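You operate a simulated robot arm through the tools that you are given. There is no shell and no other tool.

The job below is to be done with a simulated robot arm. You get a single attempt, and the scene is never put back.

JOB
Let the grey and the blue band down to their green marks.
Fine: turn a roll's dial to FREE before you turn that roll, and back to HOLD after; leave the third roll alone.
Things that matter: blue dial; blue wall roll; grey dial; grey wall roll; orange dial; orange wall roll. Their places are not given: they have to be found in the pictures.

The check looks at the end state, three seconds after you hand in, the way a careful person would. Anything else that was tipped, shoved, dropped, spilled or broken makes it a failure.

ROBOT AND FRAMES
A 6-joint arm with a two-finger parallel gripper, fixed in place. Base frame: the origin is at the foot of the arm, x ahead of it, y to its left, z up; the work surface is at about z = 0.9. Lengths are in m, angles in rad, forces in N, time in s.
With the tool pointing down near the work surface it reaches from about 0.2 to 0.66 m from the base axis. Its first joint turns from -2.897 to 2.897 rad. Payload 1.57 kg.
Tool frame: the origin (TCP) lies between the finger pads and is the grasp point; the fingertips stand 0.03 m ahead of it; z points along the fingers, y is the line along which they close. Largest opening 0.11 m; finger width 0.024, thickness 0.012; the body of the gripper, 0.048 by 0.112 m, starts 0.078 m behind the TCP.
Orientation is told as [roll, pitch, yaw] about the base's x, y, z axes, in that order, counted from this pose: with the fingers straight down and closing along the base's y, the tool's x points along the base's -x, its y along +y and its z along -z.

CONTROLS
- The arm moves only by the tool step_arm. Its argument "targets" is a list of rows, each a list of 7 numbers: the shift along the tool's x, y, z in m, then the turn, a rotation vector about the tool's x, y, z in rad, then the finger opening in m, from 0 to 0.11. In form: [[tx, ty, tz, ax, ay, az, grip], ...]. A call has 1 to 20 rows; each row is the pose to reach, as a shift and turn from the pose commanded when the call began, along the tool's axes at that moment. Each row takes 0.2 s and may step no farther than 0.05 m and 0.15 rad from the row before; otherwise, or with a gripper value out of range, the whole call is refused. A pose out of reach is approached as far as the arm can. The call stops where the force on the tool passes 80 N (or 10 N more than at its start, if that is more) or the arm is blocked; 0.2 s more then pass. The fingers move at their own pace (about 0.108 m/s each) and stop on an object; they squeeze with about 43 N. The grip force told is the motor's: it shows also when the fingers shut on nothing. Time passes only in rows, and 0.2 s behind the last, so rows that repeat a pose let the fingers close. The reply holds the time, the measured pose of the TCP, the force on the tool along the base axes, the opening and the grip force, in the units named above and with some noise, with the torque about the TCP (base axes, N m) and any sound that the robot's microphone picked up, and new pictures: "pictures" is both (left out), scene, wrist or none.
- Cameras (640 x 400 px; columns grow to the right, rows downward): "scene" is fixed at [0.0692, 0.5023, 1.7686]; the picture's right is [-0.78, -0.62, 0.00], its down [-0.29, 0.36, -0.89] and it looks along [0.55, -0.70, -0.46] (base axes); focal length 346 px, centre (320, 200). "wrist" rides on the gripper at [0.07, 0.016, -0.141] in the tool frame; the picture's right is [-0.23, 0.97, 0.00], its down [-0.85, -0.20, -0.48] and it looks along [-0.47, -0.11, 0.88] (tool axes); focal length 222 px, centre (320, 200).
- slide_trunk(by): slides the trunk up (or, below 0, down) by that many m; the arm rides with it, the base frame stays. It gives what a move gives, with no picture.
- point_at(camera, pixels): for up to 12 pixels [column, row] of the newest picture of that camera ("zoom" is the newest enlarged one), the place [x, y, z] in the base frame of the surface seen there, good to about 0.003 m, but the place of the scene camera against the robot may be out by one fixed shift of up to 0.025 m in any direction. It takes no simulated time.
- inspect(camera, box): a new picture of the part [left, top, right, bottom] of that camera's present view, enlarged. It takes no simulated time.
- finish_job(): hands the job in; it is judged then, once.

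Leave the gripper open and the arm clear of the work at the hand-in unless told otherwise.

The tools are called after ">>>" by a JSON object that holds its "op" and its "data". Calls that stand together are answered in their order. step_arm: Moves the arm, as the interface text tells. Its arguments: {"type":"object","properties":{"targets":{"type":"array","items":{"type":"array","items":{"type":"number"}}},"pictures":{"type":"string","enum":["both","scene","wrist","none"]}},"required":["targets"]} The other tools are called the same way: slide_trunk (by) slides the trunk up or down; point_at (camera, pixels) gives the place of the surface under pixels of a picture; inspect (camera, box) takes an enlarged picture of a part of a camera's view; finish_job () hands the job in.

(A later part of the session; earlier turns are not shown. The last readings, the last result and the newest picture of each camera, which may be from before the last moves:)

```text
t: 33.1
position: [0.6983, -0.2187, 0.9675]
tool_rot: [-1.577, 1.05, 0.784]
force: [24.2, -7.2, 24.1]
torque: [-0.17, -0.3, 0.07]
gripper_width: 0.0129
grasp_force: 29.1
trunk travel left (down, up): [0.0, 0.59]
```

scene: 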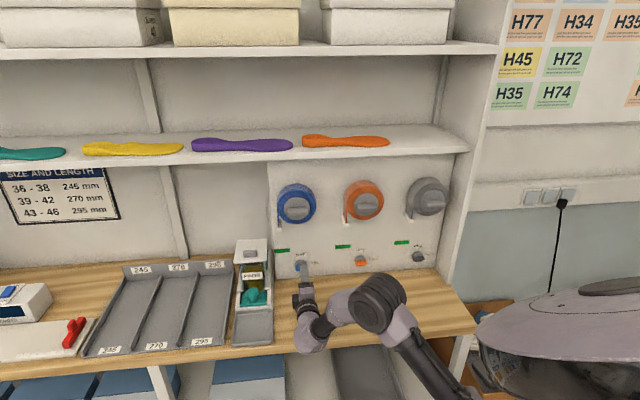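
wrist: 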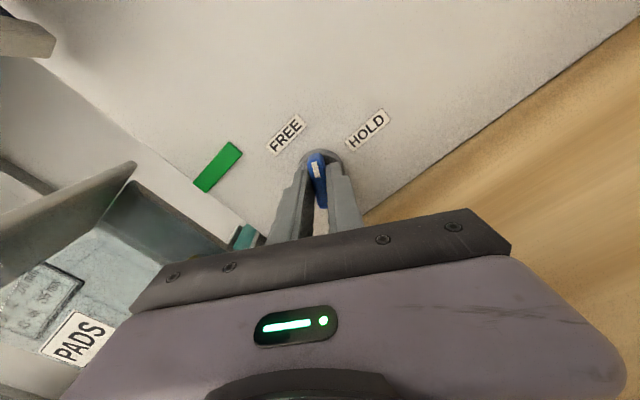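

Loads grew to ~30 N pointing up and left, meaning the dial's axis lies ~4 mm left of my grip point. I follow that (4 mm up, 2 mm left) while finishing the last 0.52 rad.

>>> {"op": "step_arm", "data": {"targets": [[0.0013, -0.0019, 0.0005, 0, 0, 0, 0.0], [0.0025, -0.0037, 0.001, 0, 0, 0, 0.0], [0.0027, -0.0038, 0.001, 0, 0, -0.13, 0.0], [0.0028, -0.0039, 0.001, 0, 0, -0.26, 0.0], [0.0028, -0.004, 0.001, 0, 0, -0.39, 0.0]], "pictures": "wrist"}}

```text
t: 34.3
position: [0.6987, -0.218, 0.9657]
tool_rot: [-1.535, 1.445, 0.822]
force: [-18.9, 5.6, -22.0]
torque: [0.17, 0.15, -0.2]
gripper_width: 0.0126
grasp_force: 30.5
trunk travel left (down, up): [0.0, 0.59]
```

wrist: 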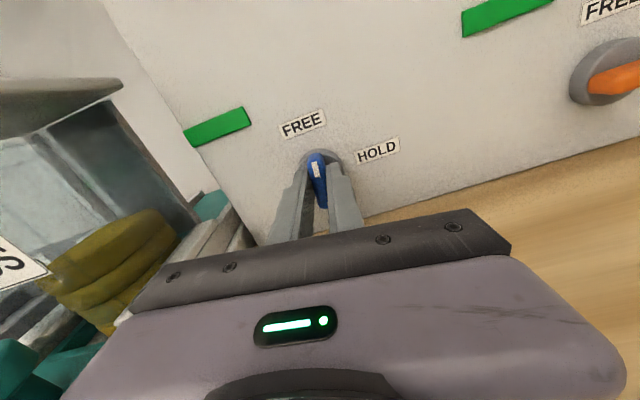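

That overcorrected slightly (now ~25 N the other way), so the true axis is about half that. I back off 2 mm down and finish the last 0.126 rad to FREE.

>>> {"op": "step_arm", "data": {"targets": [[-0.0017, 0.0011, -0.0007, 0, 0, 0, 0.0], [-0.0017, 0.0011, -0.0007, 0, 0, -0.06, 0.0], [-0.0017, 0.0011, -0.0007, 0, 0, -0.126, 0.0], [-0.0017, 0.0011, -0.0007, 0, 0, -0.126, 0.0]], "pictures": "both"}}

```text
t: 35.3
position: [0.6992, -0.2172, 0.9668]
tool_rot: [-1.214, 1.567, 1.144]
force: [-13.3, 8.1, -24.1]
torque: [0.46, 0.49, -0.15]
gripper_width: 0.0131
grasp_force: 29.7
trunk travel left (down, up): [0.0, 0.59]
```

scene: 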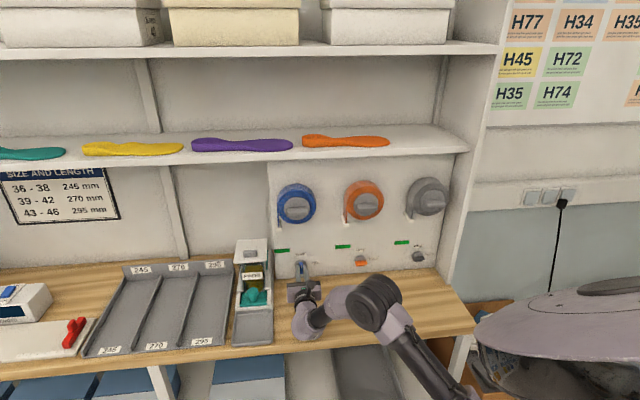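
wrist: 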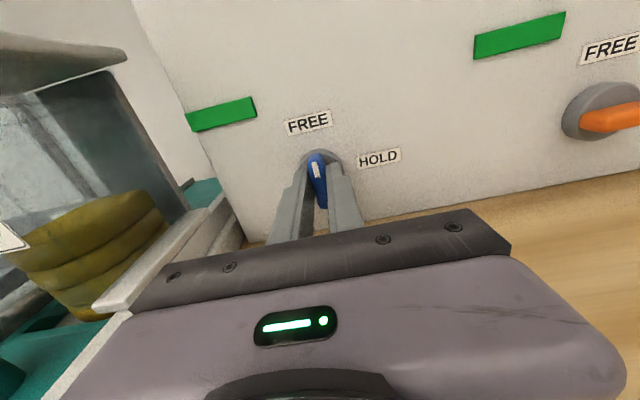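

The tool roll is now at 90°, so the dial should stand at FREE. I open the fingers and back straight out 6 cm.

>>> {"op": "step_arm", "data": {"targets": [[0, 0, 0, 0, 0, 0, 0.045], [0, 0, 0, 0, 0, 0, 0.05], [0, 0, -0.02, 0, 0, 0, 0.05], [0, 0, -0.04, 0, 0, 0, 0.05], [0, 0, -0.06, 0, 0, 0, 0.05]], "pictures": "both"}}

```text
t: 36.5
position: [0.6571, -0.176, 0.9668]
tool_rot: [-1.705, 1.566, 0.65]
force: [0.1, 0.2, -1.1]
torque: [-0.04, 0.04, 0.03]
gripper_width: 0.0502
grasp_force: 0.0
trunk travel left (down, up): [0.0, 0.59]
```

scene: 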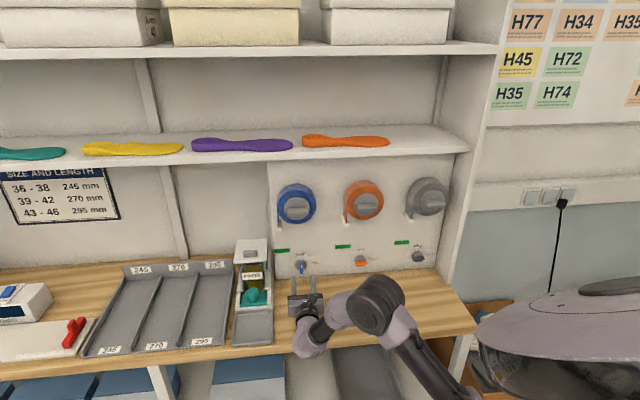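
wrist: 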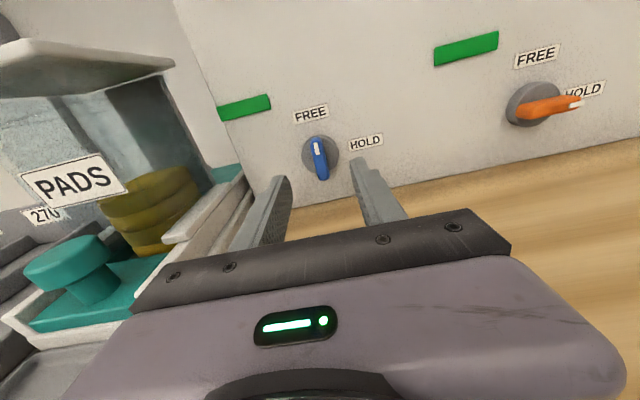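

The blue dial now points at FREE (tick up). I zoom to verify and record its exact place for later, and check that the blue band hasn't moved.

>>> {"op": "inspect", "data": {"camera": "wrist", "box": [280, 95, 390, 195]}}

>>> {"op": "point_at", "data": {"camera": "wrist", "pixels": [[317, 141], [319, 158], [322, 178], [308, 152], [333, 152], [314, 162], [326, 162]]}}

>>> {"op": "inspect", "data": {"camera": "scene", "box": [260, 160, 460, 285]}}

```text
4.00 times, centred on (335, 145) of wrist
```

zoom: 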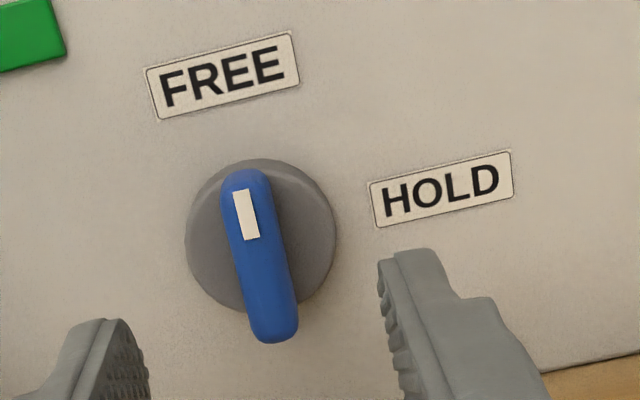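

```text
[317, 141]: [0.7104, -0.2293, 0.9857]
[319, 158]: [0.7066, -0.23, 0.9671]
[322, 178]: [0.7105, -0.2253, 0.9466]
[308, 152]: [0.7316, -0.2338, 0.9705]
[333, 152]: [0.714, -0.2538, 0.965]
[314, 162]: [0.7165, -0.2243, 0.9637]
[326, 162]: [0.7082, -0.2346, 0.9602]
```

```text
3.20 times, centred on (360, 222) of scene
```

zoom: 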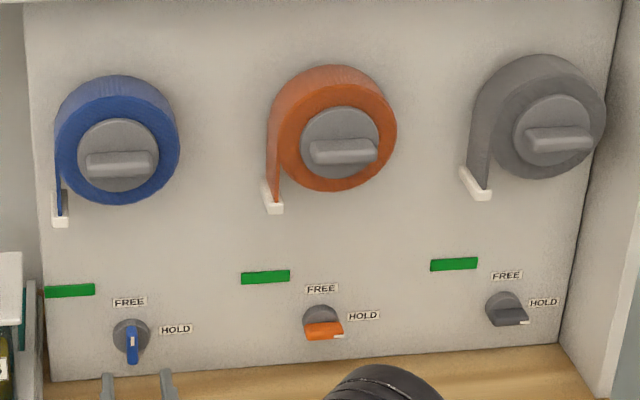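

The blue dial reads FREE and the bands haven't moved. The dial axis is v≈0.340, z≈0.966. Now I back off, rise to the blue knob's height (z≈1.24, u≈0.52, v≈0.35) and roll back to φ=0 for its horizontal bar.

>>> {"op": "step_arm", "data": {"targets": [[0, 0, -0.035, 0, 0, 0, 0.06], [0, 0, -0.069, 0, 0, 0, 0.07], [0.0248, -0.0009, -0.069, 0, 0, 0.1428, 0.07], [0.0496, -0.0018, -0.069, 0, 0, 0.2856, 0.07], [0.0745, -0.0027, -0.069, 0, 0, 0.4284, 0.07], [0.0993, -0.0036, -0.069, 0, 0, 0.5712, 0.07], [0.1241, -0.0045, -0.069, 0, 0, 0.714, 0.07], [0.1489, -0.0055, -0.069, 0, 0, 0.8568, 0.07], [0.1737, -0.0064, -0.069, 0, 0, 0.9996, 0.07], [0.1985, -0.0073, -0.069, 0, 0, 1.1424, 0.07], [0.2234, -0.0082, -0.069, 0, 0, 1.2852, 0.07], [0.2482, -0.0091, -0.069, 0, 0, 1.428, 0.07], [0.273, -0.01, -0.069, 0, 0, 1.5708, 0.07]], "pictures": "both"}}

```text
t: 39.3
position: [0.614, -0.1202, 1.2409]
tool_rot: [-1.571, -0.007, 0.786]
force: [0.2, -0.3, 0.2]
torque: [-0.02, -0.01, -0.01]
gripper_width: 0.0702
grasp_force: 0.1
trunk travel left (down, up): [0.0, 0.59]
```

scene: 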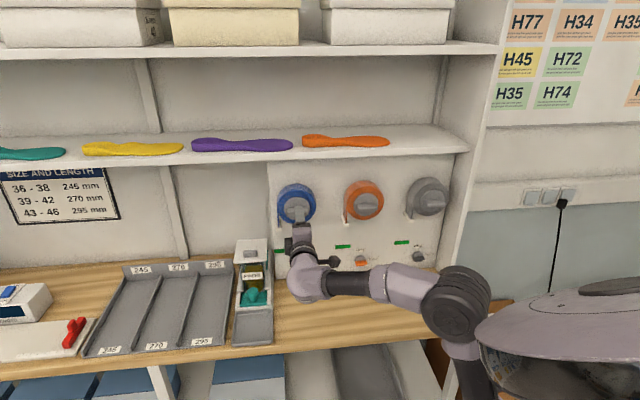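
wrist: 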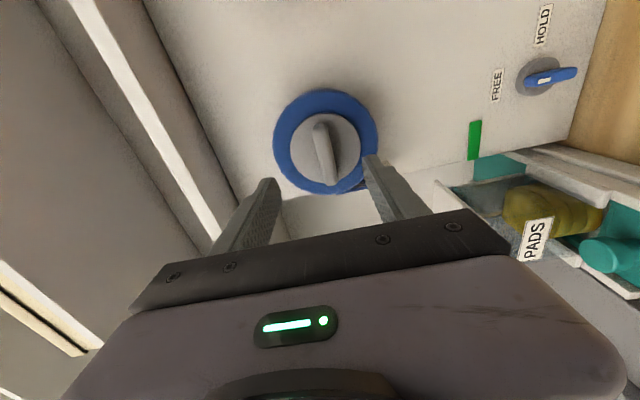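

Now in front of the blue knob. I measure its bar (from about (318,126) to (333,184)), the disc and the roll.

>>> {"op": "inspect", "data": {"camera": "wrist", "box": [260, 80, 400, 205]}}

>>> {"op": "point_at", "data": {"camera": "wrist", "pixels": [[319, 127], [325, 155], [332, 181], [318, 156], [332, 152], [303, 150], [346, 150], [285, 150], [370, 140], [325, 98], [325, 190], [475, 138]]}}

```text
3.20 times, centred on (330, 142) of wrist
```

zoom: 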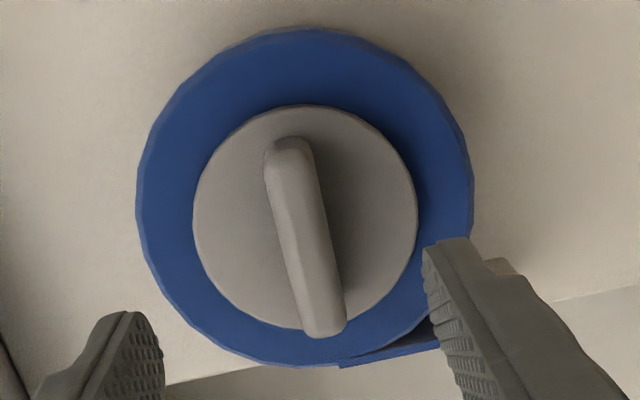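

```text
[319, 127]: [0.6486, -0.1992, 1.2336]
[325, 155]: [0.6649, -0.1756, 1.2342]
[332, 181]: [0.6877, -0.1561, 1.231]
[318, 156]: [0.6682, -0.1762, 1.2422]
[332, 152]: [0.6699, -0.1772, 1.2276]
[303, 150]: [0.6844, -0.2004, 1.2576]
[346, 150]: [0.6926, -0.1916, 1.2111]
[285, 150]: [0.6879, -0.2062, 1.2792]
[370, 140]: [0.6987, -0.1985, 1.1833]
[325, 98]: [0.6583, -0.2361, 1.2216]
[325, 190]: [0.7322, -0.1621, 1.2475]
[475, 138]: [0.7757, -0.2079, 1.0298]
```

The blue knob bar is centred at v≈0.348, z≈1.235, with its front at u≈0.594 and the disc at u≈0.625. I move in to TCP u≈0.59, fingers at 0.06, then close.

>>> {"op": "step_arm", "data": {"targets": [[0.0005, 0.0059, 0.02, 0, 0, -0.003, 0.06], [0.0005, 0.0059, 0.04, 0, 0, -0.007, 0.06], [0.0005, 0.0059, 0.058, 0, 0, -0.007, 0.06], [0.0005, 0.0059, 0.0708, 0, 0, -0.007, 0.06]], "pictures": "wrist"}}

```text
t: 40.3
position: [0.6642, -0.1721, 1.2347]
tool_rot: [-1.57, 0.004, 0.785]
force: [-0.1, 0.7, 0.3]
torque: [0.01, -0.03, -0.02]
gripper_width: 0.0601
grasp_force: 0.1
trunk travel left (down, up): [0.0, 0.59]
```

wrist: 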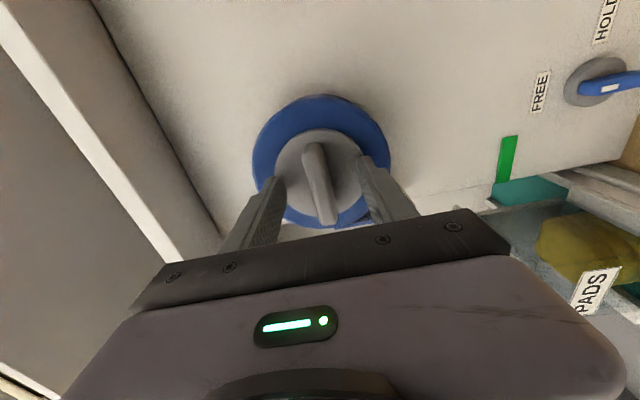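

The bar sits between the pads. I close the grip.

>>> {"op": "step_arm", "data": {"targets": [[0, 0, 0, 0, 0, 0, 0.03], [0, 0, 0, 0, 0, 0, 0.0], [0, 0, 0, 0, 0, 0, 0.0], [0, 0, 0, 0, 0, 0, 0.0]], "pictures": "both"}}

>>> {"op": "inspect", "data": {"camera": "scene", "box": [260, 160, 360, 285]}}

```text
t: 41.3
position: [0.6633, -0.1715, 1.2354]
tool_rot: [-1.573, 0.002, 0.784]
force: [-0.5, -0.7, -4.2]
torque: [0.07, 0.05, 0.01]
gripper_width: 0.016
grasp_force: 31.8
trunk travel left (down, up): [0.0, 0.59]
```

scene: 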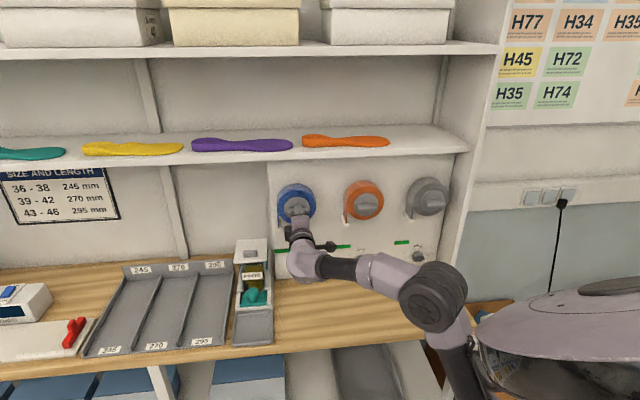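
wrist: 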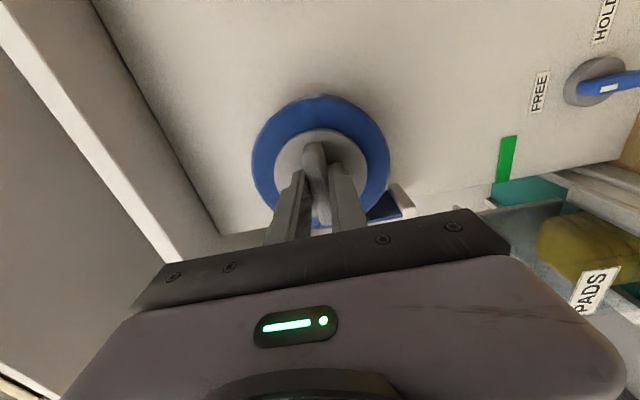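

```text
3.20 times, centred on (310, 222) of scene
```

zoom: 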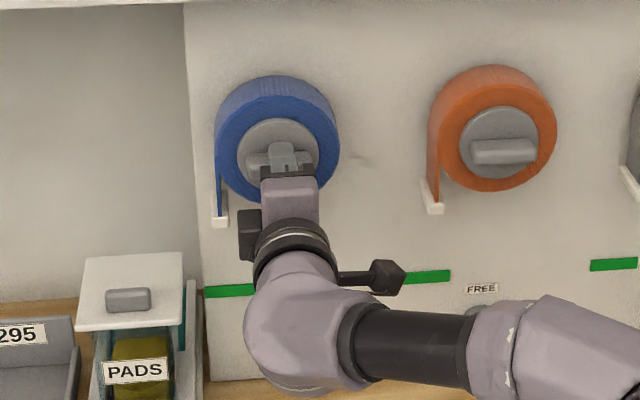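

Gripped at 16 mm with low load. First turn: 0.4 rad counter-clockwise, then I'll look at the hem and the forces.

>>> {"op": "step_arm", "data": {"targets": [[0, 0, 0, 0, 0, -0.1, 0.0], [0, 0, 0, 0, 0, -0.2, 0.0], [0, 0, 0, 0, 0, -0.3, 0.0], [0, 0, 0, 0, 0, -0.4, 0.0]], "pictures": "both"}}

>>> {"op": "inspect", "data": {"camera": "scene", "box": [260, 160, 360, 285]}}

```text
t: 42.3
position: [0.6636, -0.1709, 1.2356]
tool_rot: [-1.573, 0.403, 0.787]
force: [5.7, -2.3, 6.1]
torque: [0.36, 0.27, 0.16]
gripper_width: 0.0159
grasp_force: 31.2
trunk travel left (down, up): [0.0, 0.59]
```

scene: 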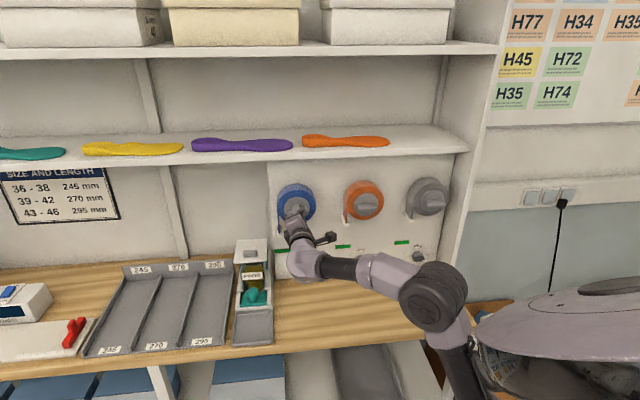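
wrist: 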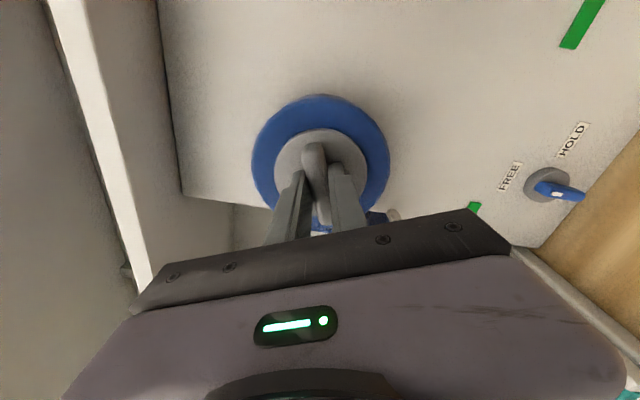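

```text
3.20 times, centred on (310, 222) of scene
```

zoom: 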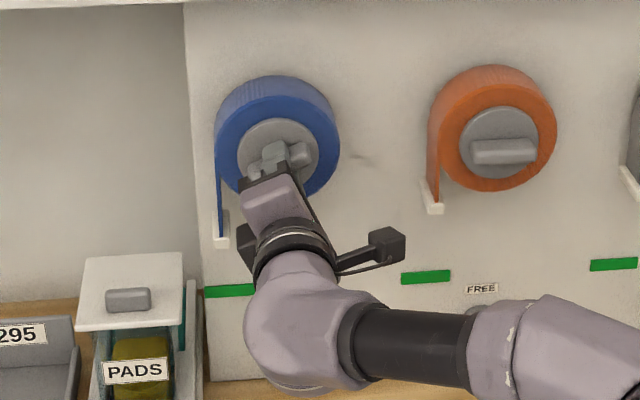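

The hem fell visibly with the turn. I measure the hem's height now and that of the mark.

>>> {"op": "point_at", "data": {"camera": "zoom", "pixels": [[220, 243], [217, 236], [224, 236], [221, 220], [220, 205], [228, 291], [210, 291], [228, 285], [228, 296], [430, 208], [425, 190]]}}

>>> {"op": "inspect", "data": {"camera": "scene", "box": [270, 210, 310, 260]}}

```text
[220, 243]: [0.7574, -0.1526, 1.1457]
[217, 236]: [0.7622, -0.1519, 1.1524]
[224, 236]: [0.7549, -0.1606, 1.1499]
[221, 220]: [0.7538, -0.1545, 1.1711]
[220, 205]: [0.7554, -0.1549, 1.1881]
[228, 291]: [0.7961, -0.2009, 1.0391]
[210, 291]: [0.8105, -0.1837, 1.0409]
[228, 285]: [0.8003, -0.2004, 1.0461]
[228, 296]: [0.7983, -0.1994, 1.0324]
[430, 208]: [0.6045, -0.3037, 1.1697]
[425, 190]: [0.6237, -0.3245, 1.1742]
```

```text
8.00 times, centred on (290, 235) of scene
```

zoom: 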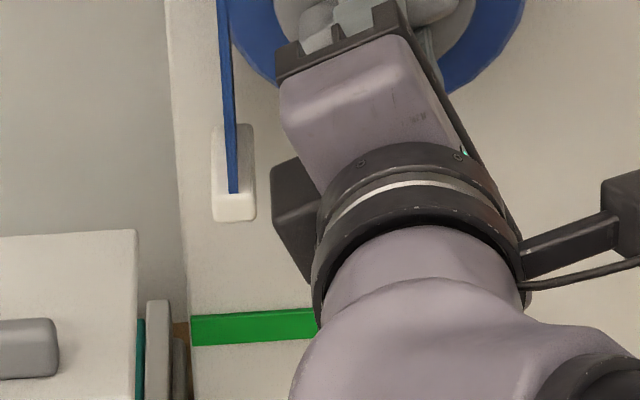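

>>> {"op": "point_at", "data": {"camera": "zoom", "pixels": [[222, 197], [222, 208], [222, 217], [248, 208], [248, 140], [218, 135], [215, 160], [205, 318], [205, 330], [205, 342], [300, 312], [300, 335]]}}

```text
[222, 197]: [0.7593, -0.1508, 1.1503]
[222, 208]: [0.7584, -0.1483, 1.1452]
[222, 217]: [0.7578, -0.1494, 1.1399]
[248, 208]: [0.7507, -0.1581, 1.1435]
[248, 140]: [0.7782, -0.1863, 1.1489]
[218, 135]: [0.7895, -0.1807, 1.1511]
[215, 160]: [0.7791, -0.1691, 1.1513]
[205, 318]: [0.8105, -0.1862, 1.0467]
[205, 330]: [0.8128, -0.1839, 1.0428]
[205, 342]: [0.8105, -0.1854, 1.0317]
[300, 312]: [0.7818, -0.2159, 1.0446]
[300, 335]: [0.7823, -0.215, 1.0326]
```

In scene coordinates the hem's centre is now z≈1.145 and the mark's centre z≈1.039, so about 0.106 m is left, roughly 1.96 rad. I turn another 1.0 rad, shifting ~1.5 mm toward the true axis as I go.

>>> {"op": "step_arm", "data": {"targets": [[0, -0.0003, 0, 0, 0, -0.1, 0.0], [0, -0.0006, 0, 0, 0, -0.2, 0.0], [0, -0.0008, 0, 0, 0, -0.3, 0.0], [0, -0.001, 0, 0, 0, -0.4, 0.0], [0, -0.0012, 0, 0, 0, -0.5, 0.0], [-0.0001, -0.0013, 0, 0, 0, -0.6, 0.0], [-0.0002, -0.0015, 0, 0, 0, -0.7, 0.0], [-0.0003, -0.0016, 0, 0, 0, -0.8, 0.0], [-0.0005, -0.0017, 0, 0, 0, -0.9, 0.0], [-0.0006, -0.0018, 0, 0, 0, -1.0, 0.0]], "pictures": "both"}}

>>> {"op": "inspect", "data": {"camera": "scene", "box": [260, 200, 324, 260]}}

```text
t: 44.5
position: [0.6646, -0.1699, 1.2372]
tool_rot: [-1.583, 1.402, 0.774]
force: [23.7, -6.2, 31.3]
torque: [0.02, -0.09, 0.04]
gripper_width: 0.0157
grasp_force: 31.4
trunk travel left (down, up): [0.0, 0.59]
```

scene: 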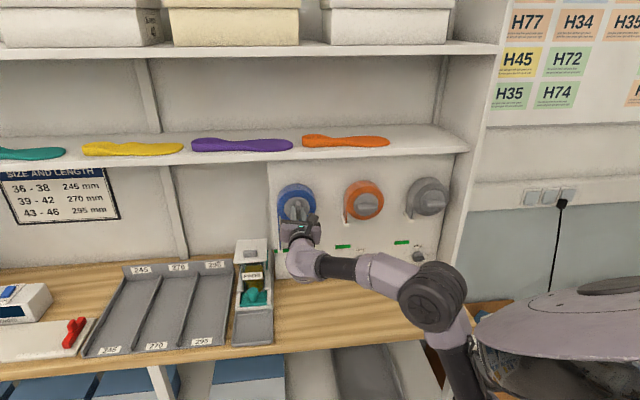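
wrist: 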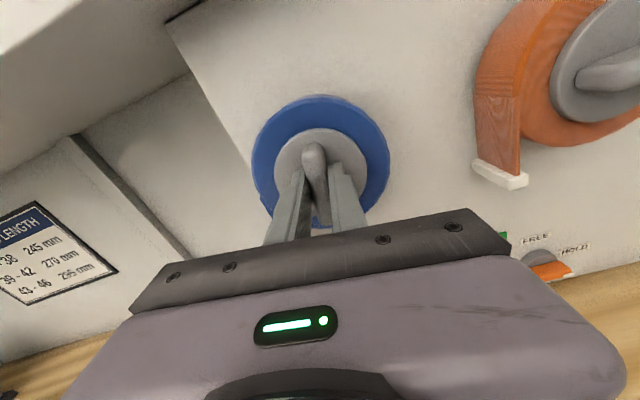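

```text
6.67 times, centred on (292, 230) of scene
```

zoom: 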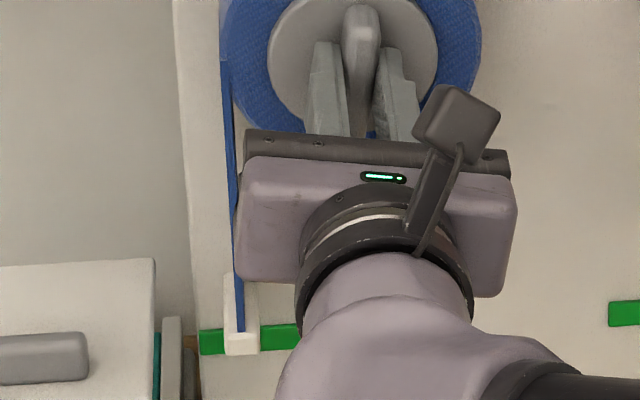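

The hem is now close to the mark. I measure it; then relieve the ~30 N upward load by shifting ~3 mm up and 1 mm left.

>>> {"op": "point_at", "data": {"camera": "zoom", "pixels": [[234, 335], [234, 344], [234, 351], [250, 344], [250, 290], [228, 290], [229, 332], [210, 335], [210, 343], [285, 330], [285, 340], [280, 348]]}}

```text
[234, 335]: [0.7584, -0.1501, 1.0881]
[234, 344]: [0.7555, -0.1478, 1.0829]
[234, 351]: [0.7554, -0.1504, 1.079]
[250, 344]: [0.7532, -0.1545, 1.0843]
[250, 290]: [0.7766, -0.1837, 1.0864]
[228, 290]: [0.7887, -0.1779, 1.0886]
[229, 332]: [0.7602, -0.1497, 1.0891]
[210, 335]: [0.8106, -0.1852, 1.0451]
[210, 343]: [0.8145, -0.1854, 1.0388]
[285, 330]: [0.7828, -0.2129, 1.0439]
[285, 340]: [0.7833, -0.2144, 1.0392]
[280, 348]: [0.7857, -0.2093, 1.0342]
```

The hem's centre is at 1.0835 and the mark's at 1.039, so 0.0445 m remains at ~0.0615 m/rad, or about 0.72 rad. I relieve the load and turn 0.6 rad first.

>>> {"op": "step_arm", "data": {"targets": [[0.0013, -0.0008, 0, 0, 0, 0, 0.0], [0.0026, -0.0016, 0, 0, 0, 0, 0.0], [0.0025, -0.0021, 0, 0, 0, -0.1, 0.0], [0.0023, -0.0026, 0, 0, 0, -0.2, 0.0], [0.0022, -0.003, 0, 0, 0, -0.3, 0.0], [0.002, -0.0034, 0, 0, 0, -0.4, 0.0], [0.0019, -0.0038, 0, 0, 0, -0.5, 0.0], [0.0018, -0.0042, 0, 0, 0, -0.6, 0.0]], "pictures": "both"}}

>>> {"op": "inspect", "data": {"camera": "scene", "box": [260, 200, 324, 260]}}

```text
t: 46.3
position: [0.665, -0.1681, 1.2372]
tool_rot: [1.564, 1.139, -2.362]
force: [-18.2, -4.4, -22.1]
torque: [0.26, 0.18, -0.47]
gripper_width: 0.0158
grasp_force: 31.7
trunk travel left (down, up): [0.0, 0.59]
```

scene: 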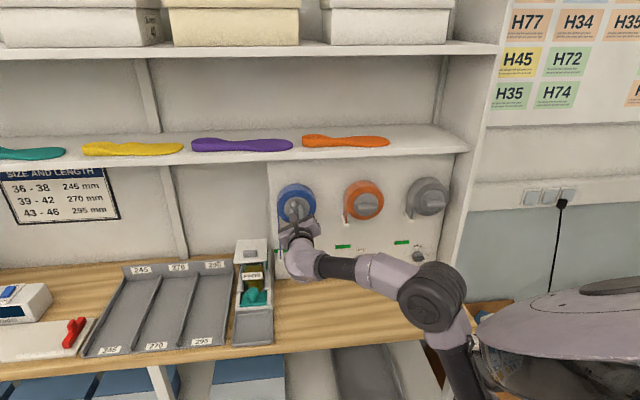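
wrist: 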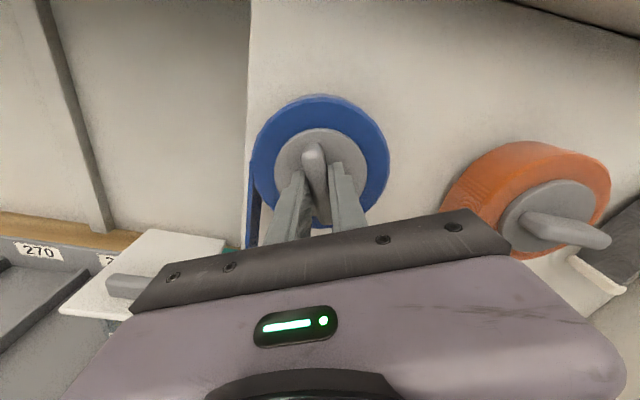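

```text
6.67 times, centred on (292, 230) of scene
```

zoom: 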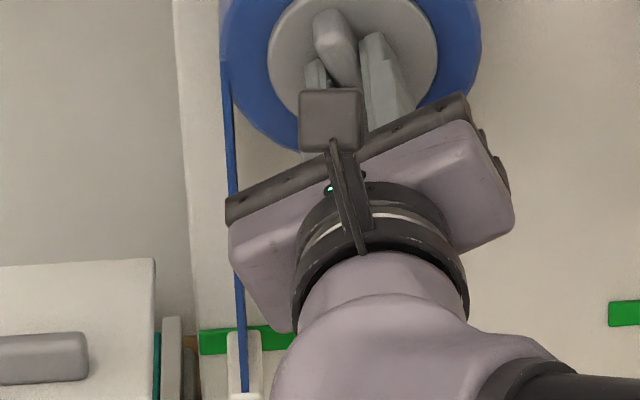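

Loads reversed (about -22 N in z), so I'll relax 2 mm down and 1.5 mm right. First I measure the hem in a lower crop.

>>> {"op": "inspect", "data": {"camera": "scene", "box": [268, 238, 308, 268]}}

```text
13.33 times, centred on (288, 253) of scene
```

zoom: 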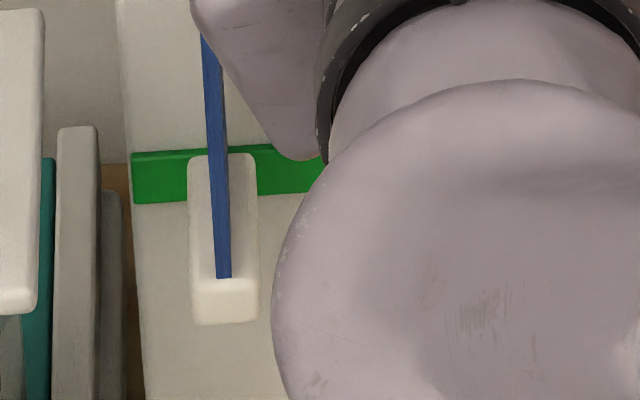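

>>> {"op": "point_at", "data": {"camera": "zoom", "pixels": [[205, 283], [205, 300], [205, 318], [248, 283], [248, 300], [248, 315], [205, 165], [248, 165], [150, 155], [150, 178], [150, 200], [290, 170]]}}

```text
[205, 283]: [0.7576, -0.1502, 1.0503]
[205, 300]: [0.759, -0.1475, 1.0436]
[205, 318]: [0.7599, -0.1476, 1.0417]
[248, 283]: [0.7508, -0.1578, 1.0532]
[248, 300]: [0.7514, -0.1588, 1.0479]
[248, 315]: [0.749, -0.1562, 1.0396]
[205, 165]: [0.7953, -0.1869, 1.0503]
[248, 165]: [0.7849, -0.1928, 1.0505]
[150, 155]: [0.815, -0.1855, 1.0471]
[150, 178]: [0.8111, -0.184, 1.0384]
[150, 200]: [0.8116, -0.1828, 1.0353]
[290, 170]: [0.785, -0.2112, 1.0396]
```

The hem's centre is ≈1.045 and the mark's ≈1.040, so about 5 mm (0.085 rad) more. I relax the load and add that turn.

>>> {"op": "step_arm", "data": {"targets": [[-0.0012, 0.0003, 0.0005, 0, 0, 0, 0.0], [-0.0022, 0.0005, 0.0008, 0, 0, -0.04, 0.0], [-0.0022, 0.0005, 0.0008, 0, 0, -0.085, 0.0], [-0.0022, 0.0005, 0.0008, 0, 0, -0.085, 0.0]], "pictures": "scene"}}

>>> {"op": "inspect", "data": {"camera": "scene", "box": [268, 238, 308, 268]}}

>>> {"op": "point_at", "data": {"camera": "zoom", "pixels": [[205, 290], [205, 305], [205, 325], [248, 288], [248, 305], [248, 320], [205, 175], [248, 175], [150, 160], [150, 178], [150, 195]]}}

```text
t: 47.3
position: [0.6663, -0.169, 1.2365]
tool_rot: [1.573, 1.052, -2.352]
force: [-15.9, 3.1, -20.0]
torque: [0.21, 0.26, -0.16]
gripper_width: 0.0159
grasp_force: 31.2
trunk travel left (down, up): [0.0, 0.59]
```

scene: 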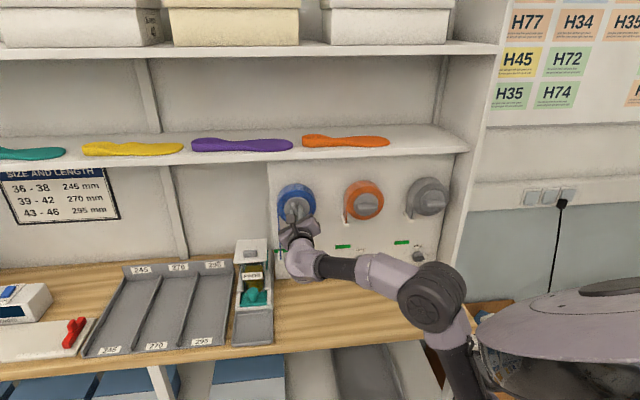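

```text
13.33 times, centred on (288, 253) of scene
```

zoom: 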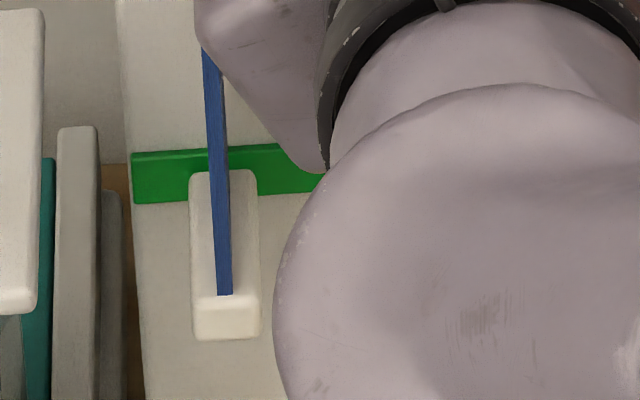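

```text
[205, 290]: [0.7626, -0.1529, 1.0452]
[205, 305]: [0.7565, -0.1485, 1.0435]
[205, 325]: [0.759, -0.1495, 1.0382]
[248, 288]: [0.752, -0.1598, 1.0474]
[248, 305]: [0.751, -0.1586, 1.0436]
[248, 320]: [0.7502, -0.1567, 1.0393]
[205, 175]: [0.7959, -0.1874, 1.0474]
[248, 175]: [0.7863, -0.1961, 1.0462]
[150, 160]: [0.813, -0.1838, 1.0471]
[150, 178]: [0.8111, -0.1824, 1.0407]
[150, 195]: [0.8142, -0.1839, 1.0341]
```

The hem's centre is about 1.042 against the mark's 1.040. I add a last 0.03 rad while relaxing the load, then let the knob go and see whether it stays.

>>> {"op": "step_arm", "data": {"targets": [[-0.0017, 0, 0, 0, 0, -0.03, 0.0], [-0.0017, 0, 0, 0, 0, -0.03, 0.0], [-0.0017, 0, 0, 0, 0, -0.03, 0.03], [-0.0017, 0, 0, 0, 0, -0.03, 0.06], [-0.0017, 0, 0, 0, 0, -0.03, 0.06]], "pictures": "both"}}

>>> {"op": "inspect", "data": {"camera": "scene", "box": [268, 238, 308, 268]}}

>>> {"op": "point_at", "data": {"camera": "zoom", "pixels": [[205, 295], [205, 305], [205, 325], [248, 292], [248, 305], [248, 325], [205, 178], [248, 178], [150, 160], [150, 178], [150, 195]]}}

```text
t: 48.5
position: [0.665, -0.1685, 1.236]
tool_rot: [1.573, 1.023, -2.354]
force: [0.7, 0.1, -0.1]
torque: [-0.02, 0.01, -0.03]
gripper_width: 0.0596
grasp_force: 0.1
trunk travel left (down, up): [0.0, 0.59]
```

scene: 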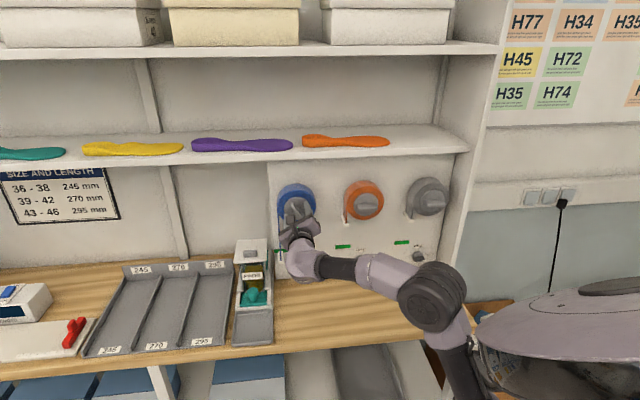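
wrist: 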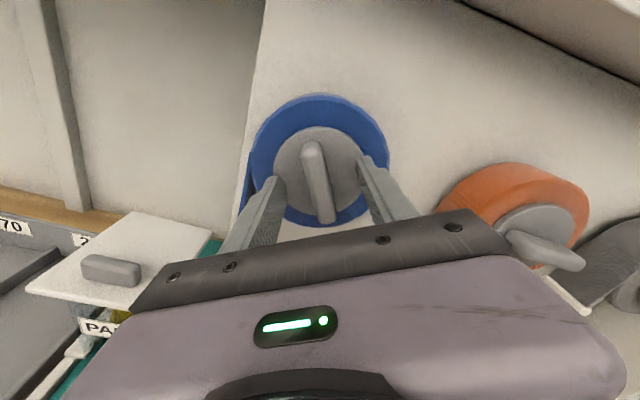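

```text
13.33 times, centred on (288, 253) of scene
```

zoom: 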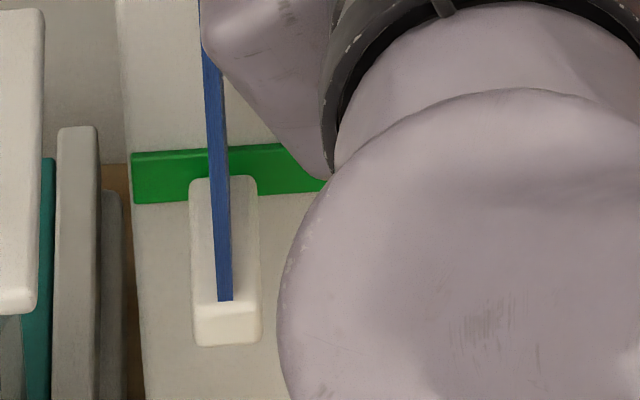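

```text
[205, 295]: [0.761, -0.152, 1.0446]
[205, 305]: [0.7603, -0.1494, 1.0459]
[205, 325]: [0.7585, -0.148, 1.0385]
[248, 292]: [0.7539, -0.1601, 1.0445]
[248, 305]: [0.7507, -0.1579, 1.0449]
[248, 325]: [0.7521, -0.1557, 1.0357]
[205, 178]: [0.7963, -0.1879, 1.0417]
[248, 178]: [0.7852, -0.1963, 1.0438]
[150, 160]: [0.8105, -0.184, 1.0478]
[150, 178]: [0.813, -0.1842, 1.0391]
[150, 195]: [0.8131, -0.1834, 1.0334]
```

The knob stays put and the hem's centre reads ≈1.039–1.040, level with the mark. Now I back out, descend to the blue dial and roll to φ=90° (fingers closing horizontally on the now-vertical bar).

>>> {"op": "step_arm", "data": {"targets": [[0, 0, -0.03, 0, 0, 0, 0.06], [0, 0, -0.06, 0, 0, 0, 0.06], [-0.0335, -0.0186, -0.057, 0, 0, 0.078, 0.05], [-0.067, -0.0372, -0.054, 0, 0, 0.155, 0.05], [-0.1005, -0.0558, -0.051, 0, 0, 0.233, 0.05], [-0.1339, -0.0744, -0.048, 0, 0, 0.311, 0.05], [-0.1674, -0.093, -0.045, 0, 0, 0.389, 0.05], [-0.2009, -0.1116, -0.042, 0, 0, 0.466, 0.05], [-0.2344, -0.1302, -0.0394, 0, 0, 0.544, 0.05]], "pictures": "both"}}

```text
t: 50.5
position: [0.6306, -0.1493, 0.967]
tool_rot: [3.043, 1.57, -0.882]
force: [0.7, 0.3, 0.1]
torque: [0.0, -0.03, 0.02]
gripper_width: 0.0502
grasp_force: 0.1
trunk travel left (down, up): [0.0, 0.59]
```

scene: 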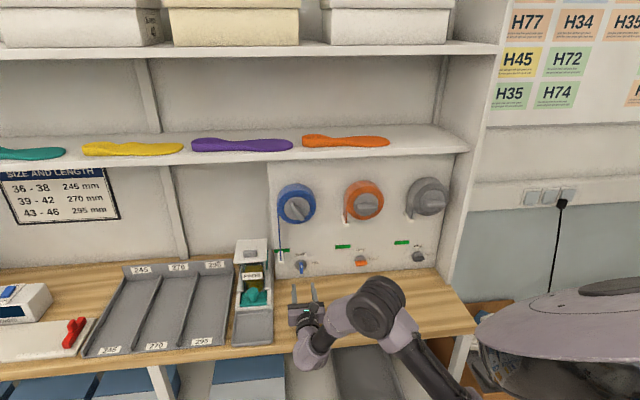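
wrist: 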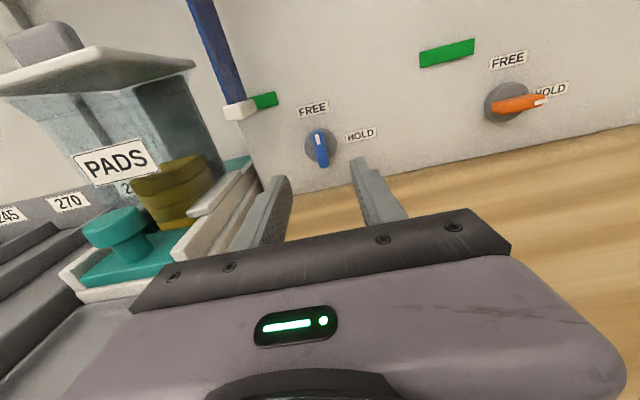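

Clear view of the blue hem now. I check it against its mark before locking, in both cameras.

>>> {"op": "inspect", "data": {"camera": "scene", "box": [268, 238, 308, 268]}}

>>> {"op": "point_at", "data": {"camera": "zoom", "pixels": [[207, 290], [207, 300], [207, 310], [207, 325], [207, 335], [207, 178], [248, 185], [150, 154], [150, 178], [150, 200], [300, 170]]}}

>>> {"op": "inspect", "data": {"camera": "wrist", "box": [200, 70, 300, 140]}}

>>> {"op": "point_at", "data": {"camera": "wrist", "pixels": [[228, 113], [240, 107], [250, 103], [230, 107], [262, 101], [268, 94], [270, 103], [235, 116]]}}

```text
13.33 times, centred on (288, 253) of scene
```

zoom: 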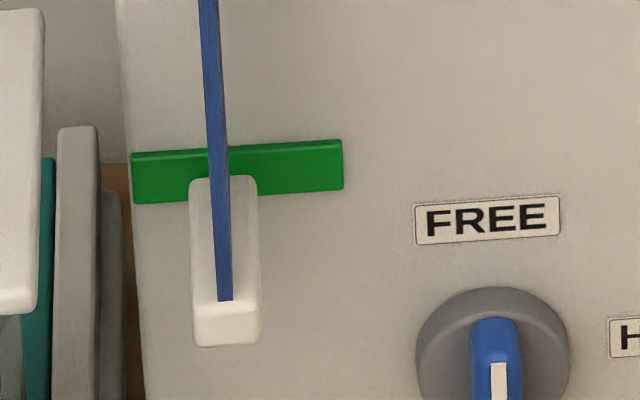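

```text
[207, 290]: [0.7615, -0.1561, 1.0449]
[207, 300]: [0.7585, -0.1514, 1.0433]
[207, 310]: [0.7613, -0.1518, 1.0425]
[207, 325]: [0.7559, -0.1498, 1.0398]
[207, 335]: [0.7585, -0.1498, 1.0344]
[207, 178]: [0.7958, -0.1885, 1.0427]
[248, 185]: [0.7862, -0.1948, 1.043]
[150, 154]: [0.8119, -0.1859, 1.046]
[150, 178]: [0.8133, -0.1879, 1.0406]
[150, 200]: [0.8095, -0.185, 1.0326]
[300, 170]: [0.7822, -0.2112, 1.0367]
```

```text
5.71 times, centred on (250, 105) of wrist
```

zoom: 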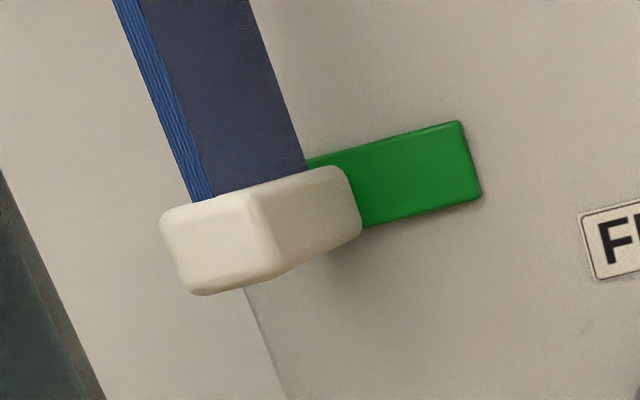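

```text
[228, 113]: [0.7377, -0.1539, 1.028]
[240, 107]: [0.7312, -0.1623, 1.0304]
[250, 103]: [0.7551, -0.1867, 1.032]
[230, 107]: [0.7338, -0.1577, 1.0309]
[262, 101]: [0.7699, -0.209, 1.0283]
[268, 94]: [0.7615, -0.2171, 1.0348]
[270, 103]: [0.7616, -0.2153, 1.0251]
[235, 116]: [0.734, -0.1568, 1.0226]
```

Robot-frame readings agree: hem z≈1.0225–1.0335 and mark z≈1.022–1.0365, both centred ≈1.029. Now I advance on the blue dial (v≈0.340, z≈0.966) with the fingers at 0.045 and close.

>>> {"op": "step_arm", "data": {"targets": [[-0.0013, 0, 0.03, 0, 0, 0, 0.045], [-0.0013, 0, 0.06, 0, 0, 0, 0.045], [-0.0013, 0, 0.08, 0, 0, 0, 0.045], [-0.0013, 0, 0.0965, 0, 0, 0, 0.045]], "pictures": "wrist"}}

```text
t: 51.5
position: [0.6984, -0.2178, 0.967]
tool_rot: [1.939, 1.569, -1.988]
force: [0.1, 0.4, 0.1]
torque: [0.03, -0.02, 0.01]
gripper_width: 0.0452
grasp_force: 0.0
trunk travel left (down, up): [0.0, 0.59]
```

wrist: 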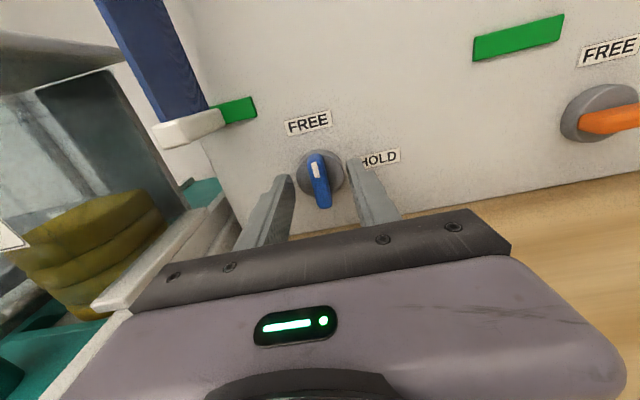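

The bar stands between the pads at (319,180). I close on it.

>>> {"op": "step_arm", "data": {"targets": [[0, 0, 0, 0, 0, 0, 0.02], [0, 0, 0, 0, 0, 0, 0.0], [0, 0, 0, 0, 0, 0, 0.0], [0, 0, 0, 0, 0, 0, 0.0]], "pictures": "none"}}

```text
t: 52.5
position: [0.6994, -0.2175, 0.9666]
tool_rot: [1.88, 1.567, -2.045]
force: [3.4, -0.7, 1.1]
torque: [0.23, -0.38, -0.18]
gripper_width: 0.0129
grasp_force: 29.6
trunk travel left (down, up): [0.0, 0.59]
```

Gripped with little load. I turn clockwise 0.65 rad first and check forces.

>>> {"op": "step_arm", "data": {"targets": [[0, 0, 0, 0, 0, 0.13, 0.0], [0, 0, 0, 0, 0, 0.26, 0.0], [0, 0, 0, 0, 0, 0.39, 0.0], [0, 0, 0, 0, 0, 0.52, 0.0], [0, 0, 0, 0, 0, 0.65, 0.0]], "pictures": "none"}}

```text
t: 53.7
position: [0.6985, -0.2184, 0.9658]
tool_rot: [-1.569, 0.921, 0.784]
force: [-3.2, -3.5, -2.8]
torque: [-0.49, -0.41, -0.56]
gripper_width: 0.0132
grasp_force: 30.1
trunk travel left (down, up): [0.0, 0.59]
```

Forces are tiny. I finish the remaining 0.92 rad back to HOLD.

>>> {"op": "step_arm", "data": {"targets": [[0, 0, 0, 0, 0, 0.13, 0.0], [0, 0, 0, 0, 0, 0.26, 0.0], [0, 0, 0, 0, 0, 0.39, 0.0], [0, 0, 0, 0, 0, 0.52, 0.0], [0, 0, 0, 0, 0, 0.65, 0.0], [0, 0, 0, 0, 0, 0.78, 0.0], [0, 0, 0, 0, 0, 0.921, 0.0], [0, 0, 0, 0, 0, 0.921, 0.0]], "pictures": "wrist"}}

```text
t: 55.5
position: [0.6972, -0.2199, 0.9638]
tool_rot: [-1.569, 0.002, 0.785]
force: [-29.1, -4.1, -27.7]
torque: [0.09, 0.19, -0.44]
gripper_width: 0.0128
grasp_force: 30.1
trunk travel left (down, up): [0.0, 0.59]
```

wrist: 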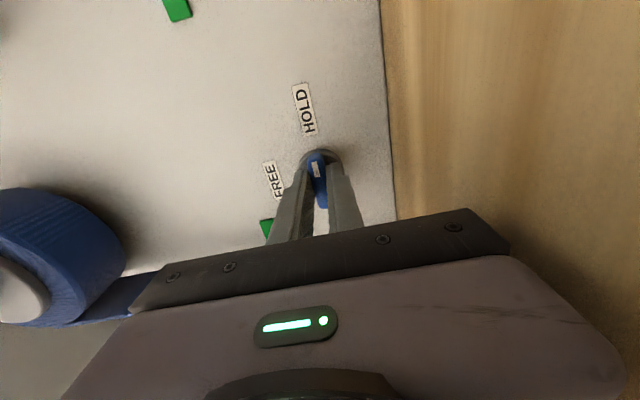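

The dial is back at HOLD. I open the fingers and back straight out 7 cm.

>>> {"op": "step_arm", "data": {"targets": [[0, 0.0015, 0, 0, 0, 0, 0.0], [0, 0.0015, 0, 0, 0, 0, 0.045], [0, 0.0015, 0, 0, 0, 0, 0.045], [0, 0.0015, -0.035, 0, 0, 0, 0.045], [0, 0, -0.07, 0, 0, 0, 0.05]], "pictures": "both"}}

>>> {"op": "inspect", "data": {"camera": "wrist", "box": [200, 80, 420, 220]}}

>>> {"op": "inspect", "data": {"camera": "scene", "box": [260, 160, 460, 285]}}

```text
t: 56.7
position: [0.6496, -0.1682, 0.9655]
tool_rot: [-1.573, 0.0, 0.787]
force: [0.1, -0.6, 0.9]
torque: [-0.02, 0.02, 0.01]
gripper_width: 0.0503
grasp_force: 0.2
trunk travel left (down, up): [0.0, 0.59]
```

scene: 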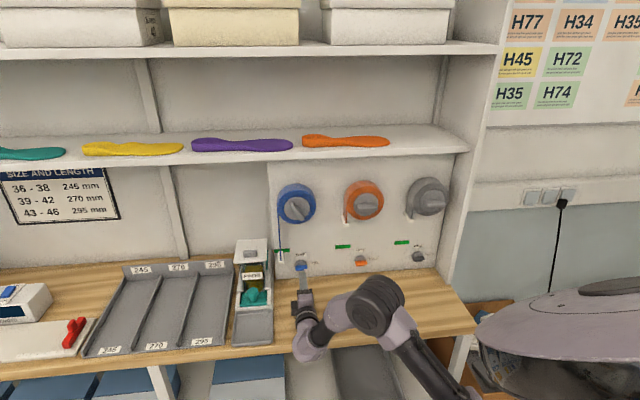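
wrist: 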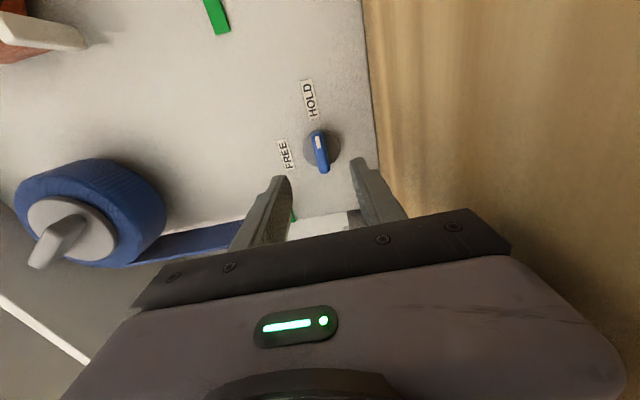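

```text
2.86 times, centred on (310, 150) of wrist
```

zoom: 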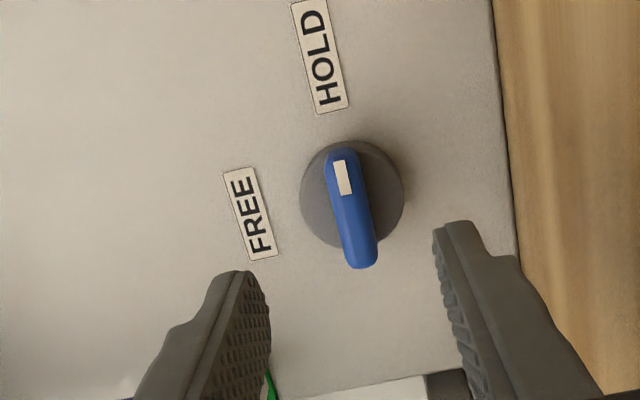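

```text
3.20 times, centred on (360, 222) of scene
```

zoom: 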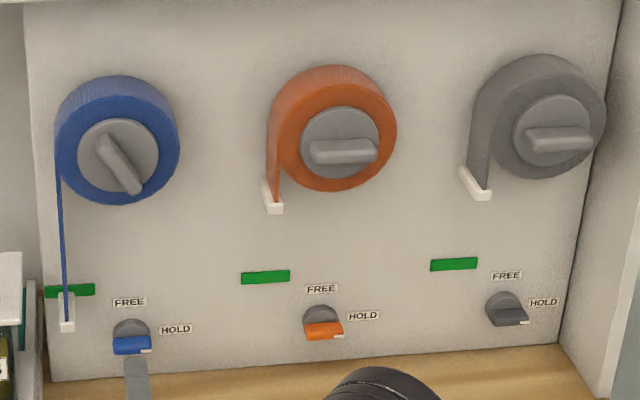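

Blue is done: hem at the mark and dial tick at HOLD. For grey I need the other wrist branch, with the tool pointing left of the arm's plane. So I back off and rise to u≈0.47, v≈0.30, z≈1.10, then tilt the tool down to vertical, then go round to the right.

>>> {"op": "step_arm", "data": {"targets": [[0, 0, -0.04, 0, 0, 0, 0.06], [0.01, -0.03, -0.065, 0, 0, 0, 0.06], [0.02, -0.065, -0.085, 0, 0, 0, 0.06], [0.03, -0.1, -0.098, 0, 0, 0, 0.06], [0.04, -0.1345, -0.108, 0, 0, 0, 0.06], [0.04, -0.1345, -0.108, -0.131, 0, 0, 0.06], [0.04, -0.1345, -0.108, -0.262, 0, 0, 0.06], [0.04, -0.1345, -0.108, -0.393, 0, 0, 0.06], [0.04, -0.1345, -0.108, -0.524, 0, 0, 0.06], [0.04, -0.1345, -0.108, -0.654, 0, 0, 0.06], [0.04, -0.1345, -0.108, -0.785, 0, 0, 0.06]], "pictures": "scene"}}

```text
t: 59.1
position: [0.5453, -0.1205, 1.1013]
tool_rot: [-0.786, 0.0, 0.786]
force: [0.1, 0.0, 0.7]
torque: [0.01, 0.0, 0.0]
gripper_width: 0.0601
grasp_force: 0.1
trunk travel left (down, up): [0.0, 0.59]
```

scene: 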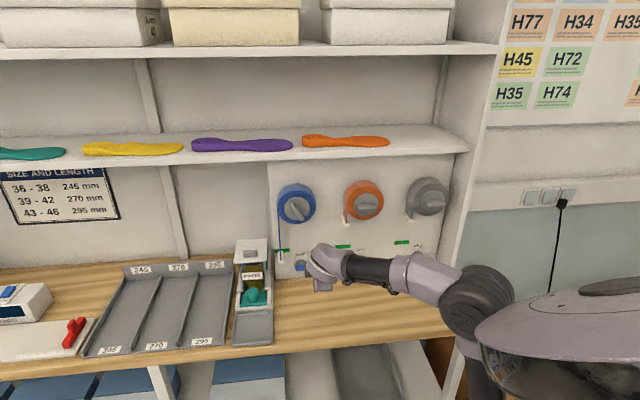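

No clipping. I continue the tilt to vertical while drawing in toward the base (u≈0.40, v≈0.15).

>>> {"op": "step_arm", "data": {"targets": [[0.025, 0.0083, -0.0083, -0.131, 0, 0, 0.06], [0.05, 0.0165, -0.0165, -0.262, 0, 0, 0.06], [0.075, 0.0248, -0.0248, -0.393, 0, 0, 0.06], [0.1, 0.033, -0.033, -0.524, 0, 0, 0.06], [0.125, 0.0413, -0.0413, -0.654, 0, 0, 0.06], [0.15, 0.0495, -0.0495, -0.785, 0, 0, 0.06]], "pictures": "scene"}}

```text
t: 60.5
position: [0.389, -0.1775, 1.1007]
tool_rot: [0.001, 0.0, 0.786]
force: [0.0, 0.3, -0.5]
torque: [-0.02, -0.01, -0.03]
gripper_width: 0.0599
grasp_force: 0.1
trunk travel left (down, up): [0.0, 0.59]
```

scene: 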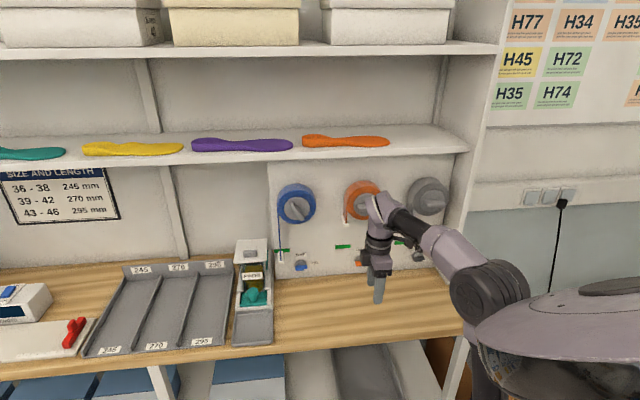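

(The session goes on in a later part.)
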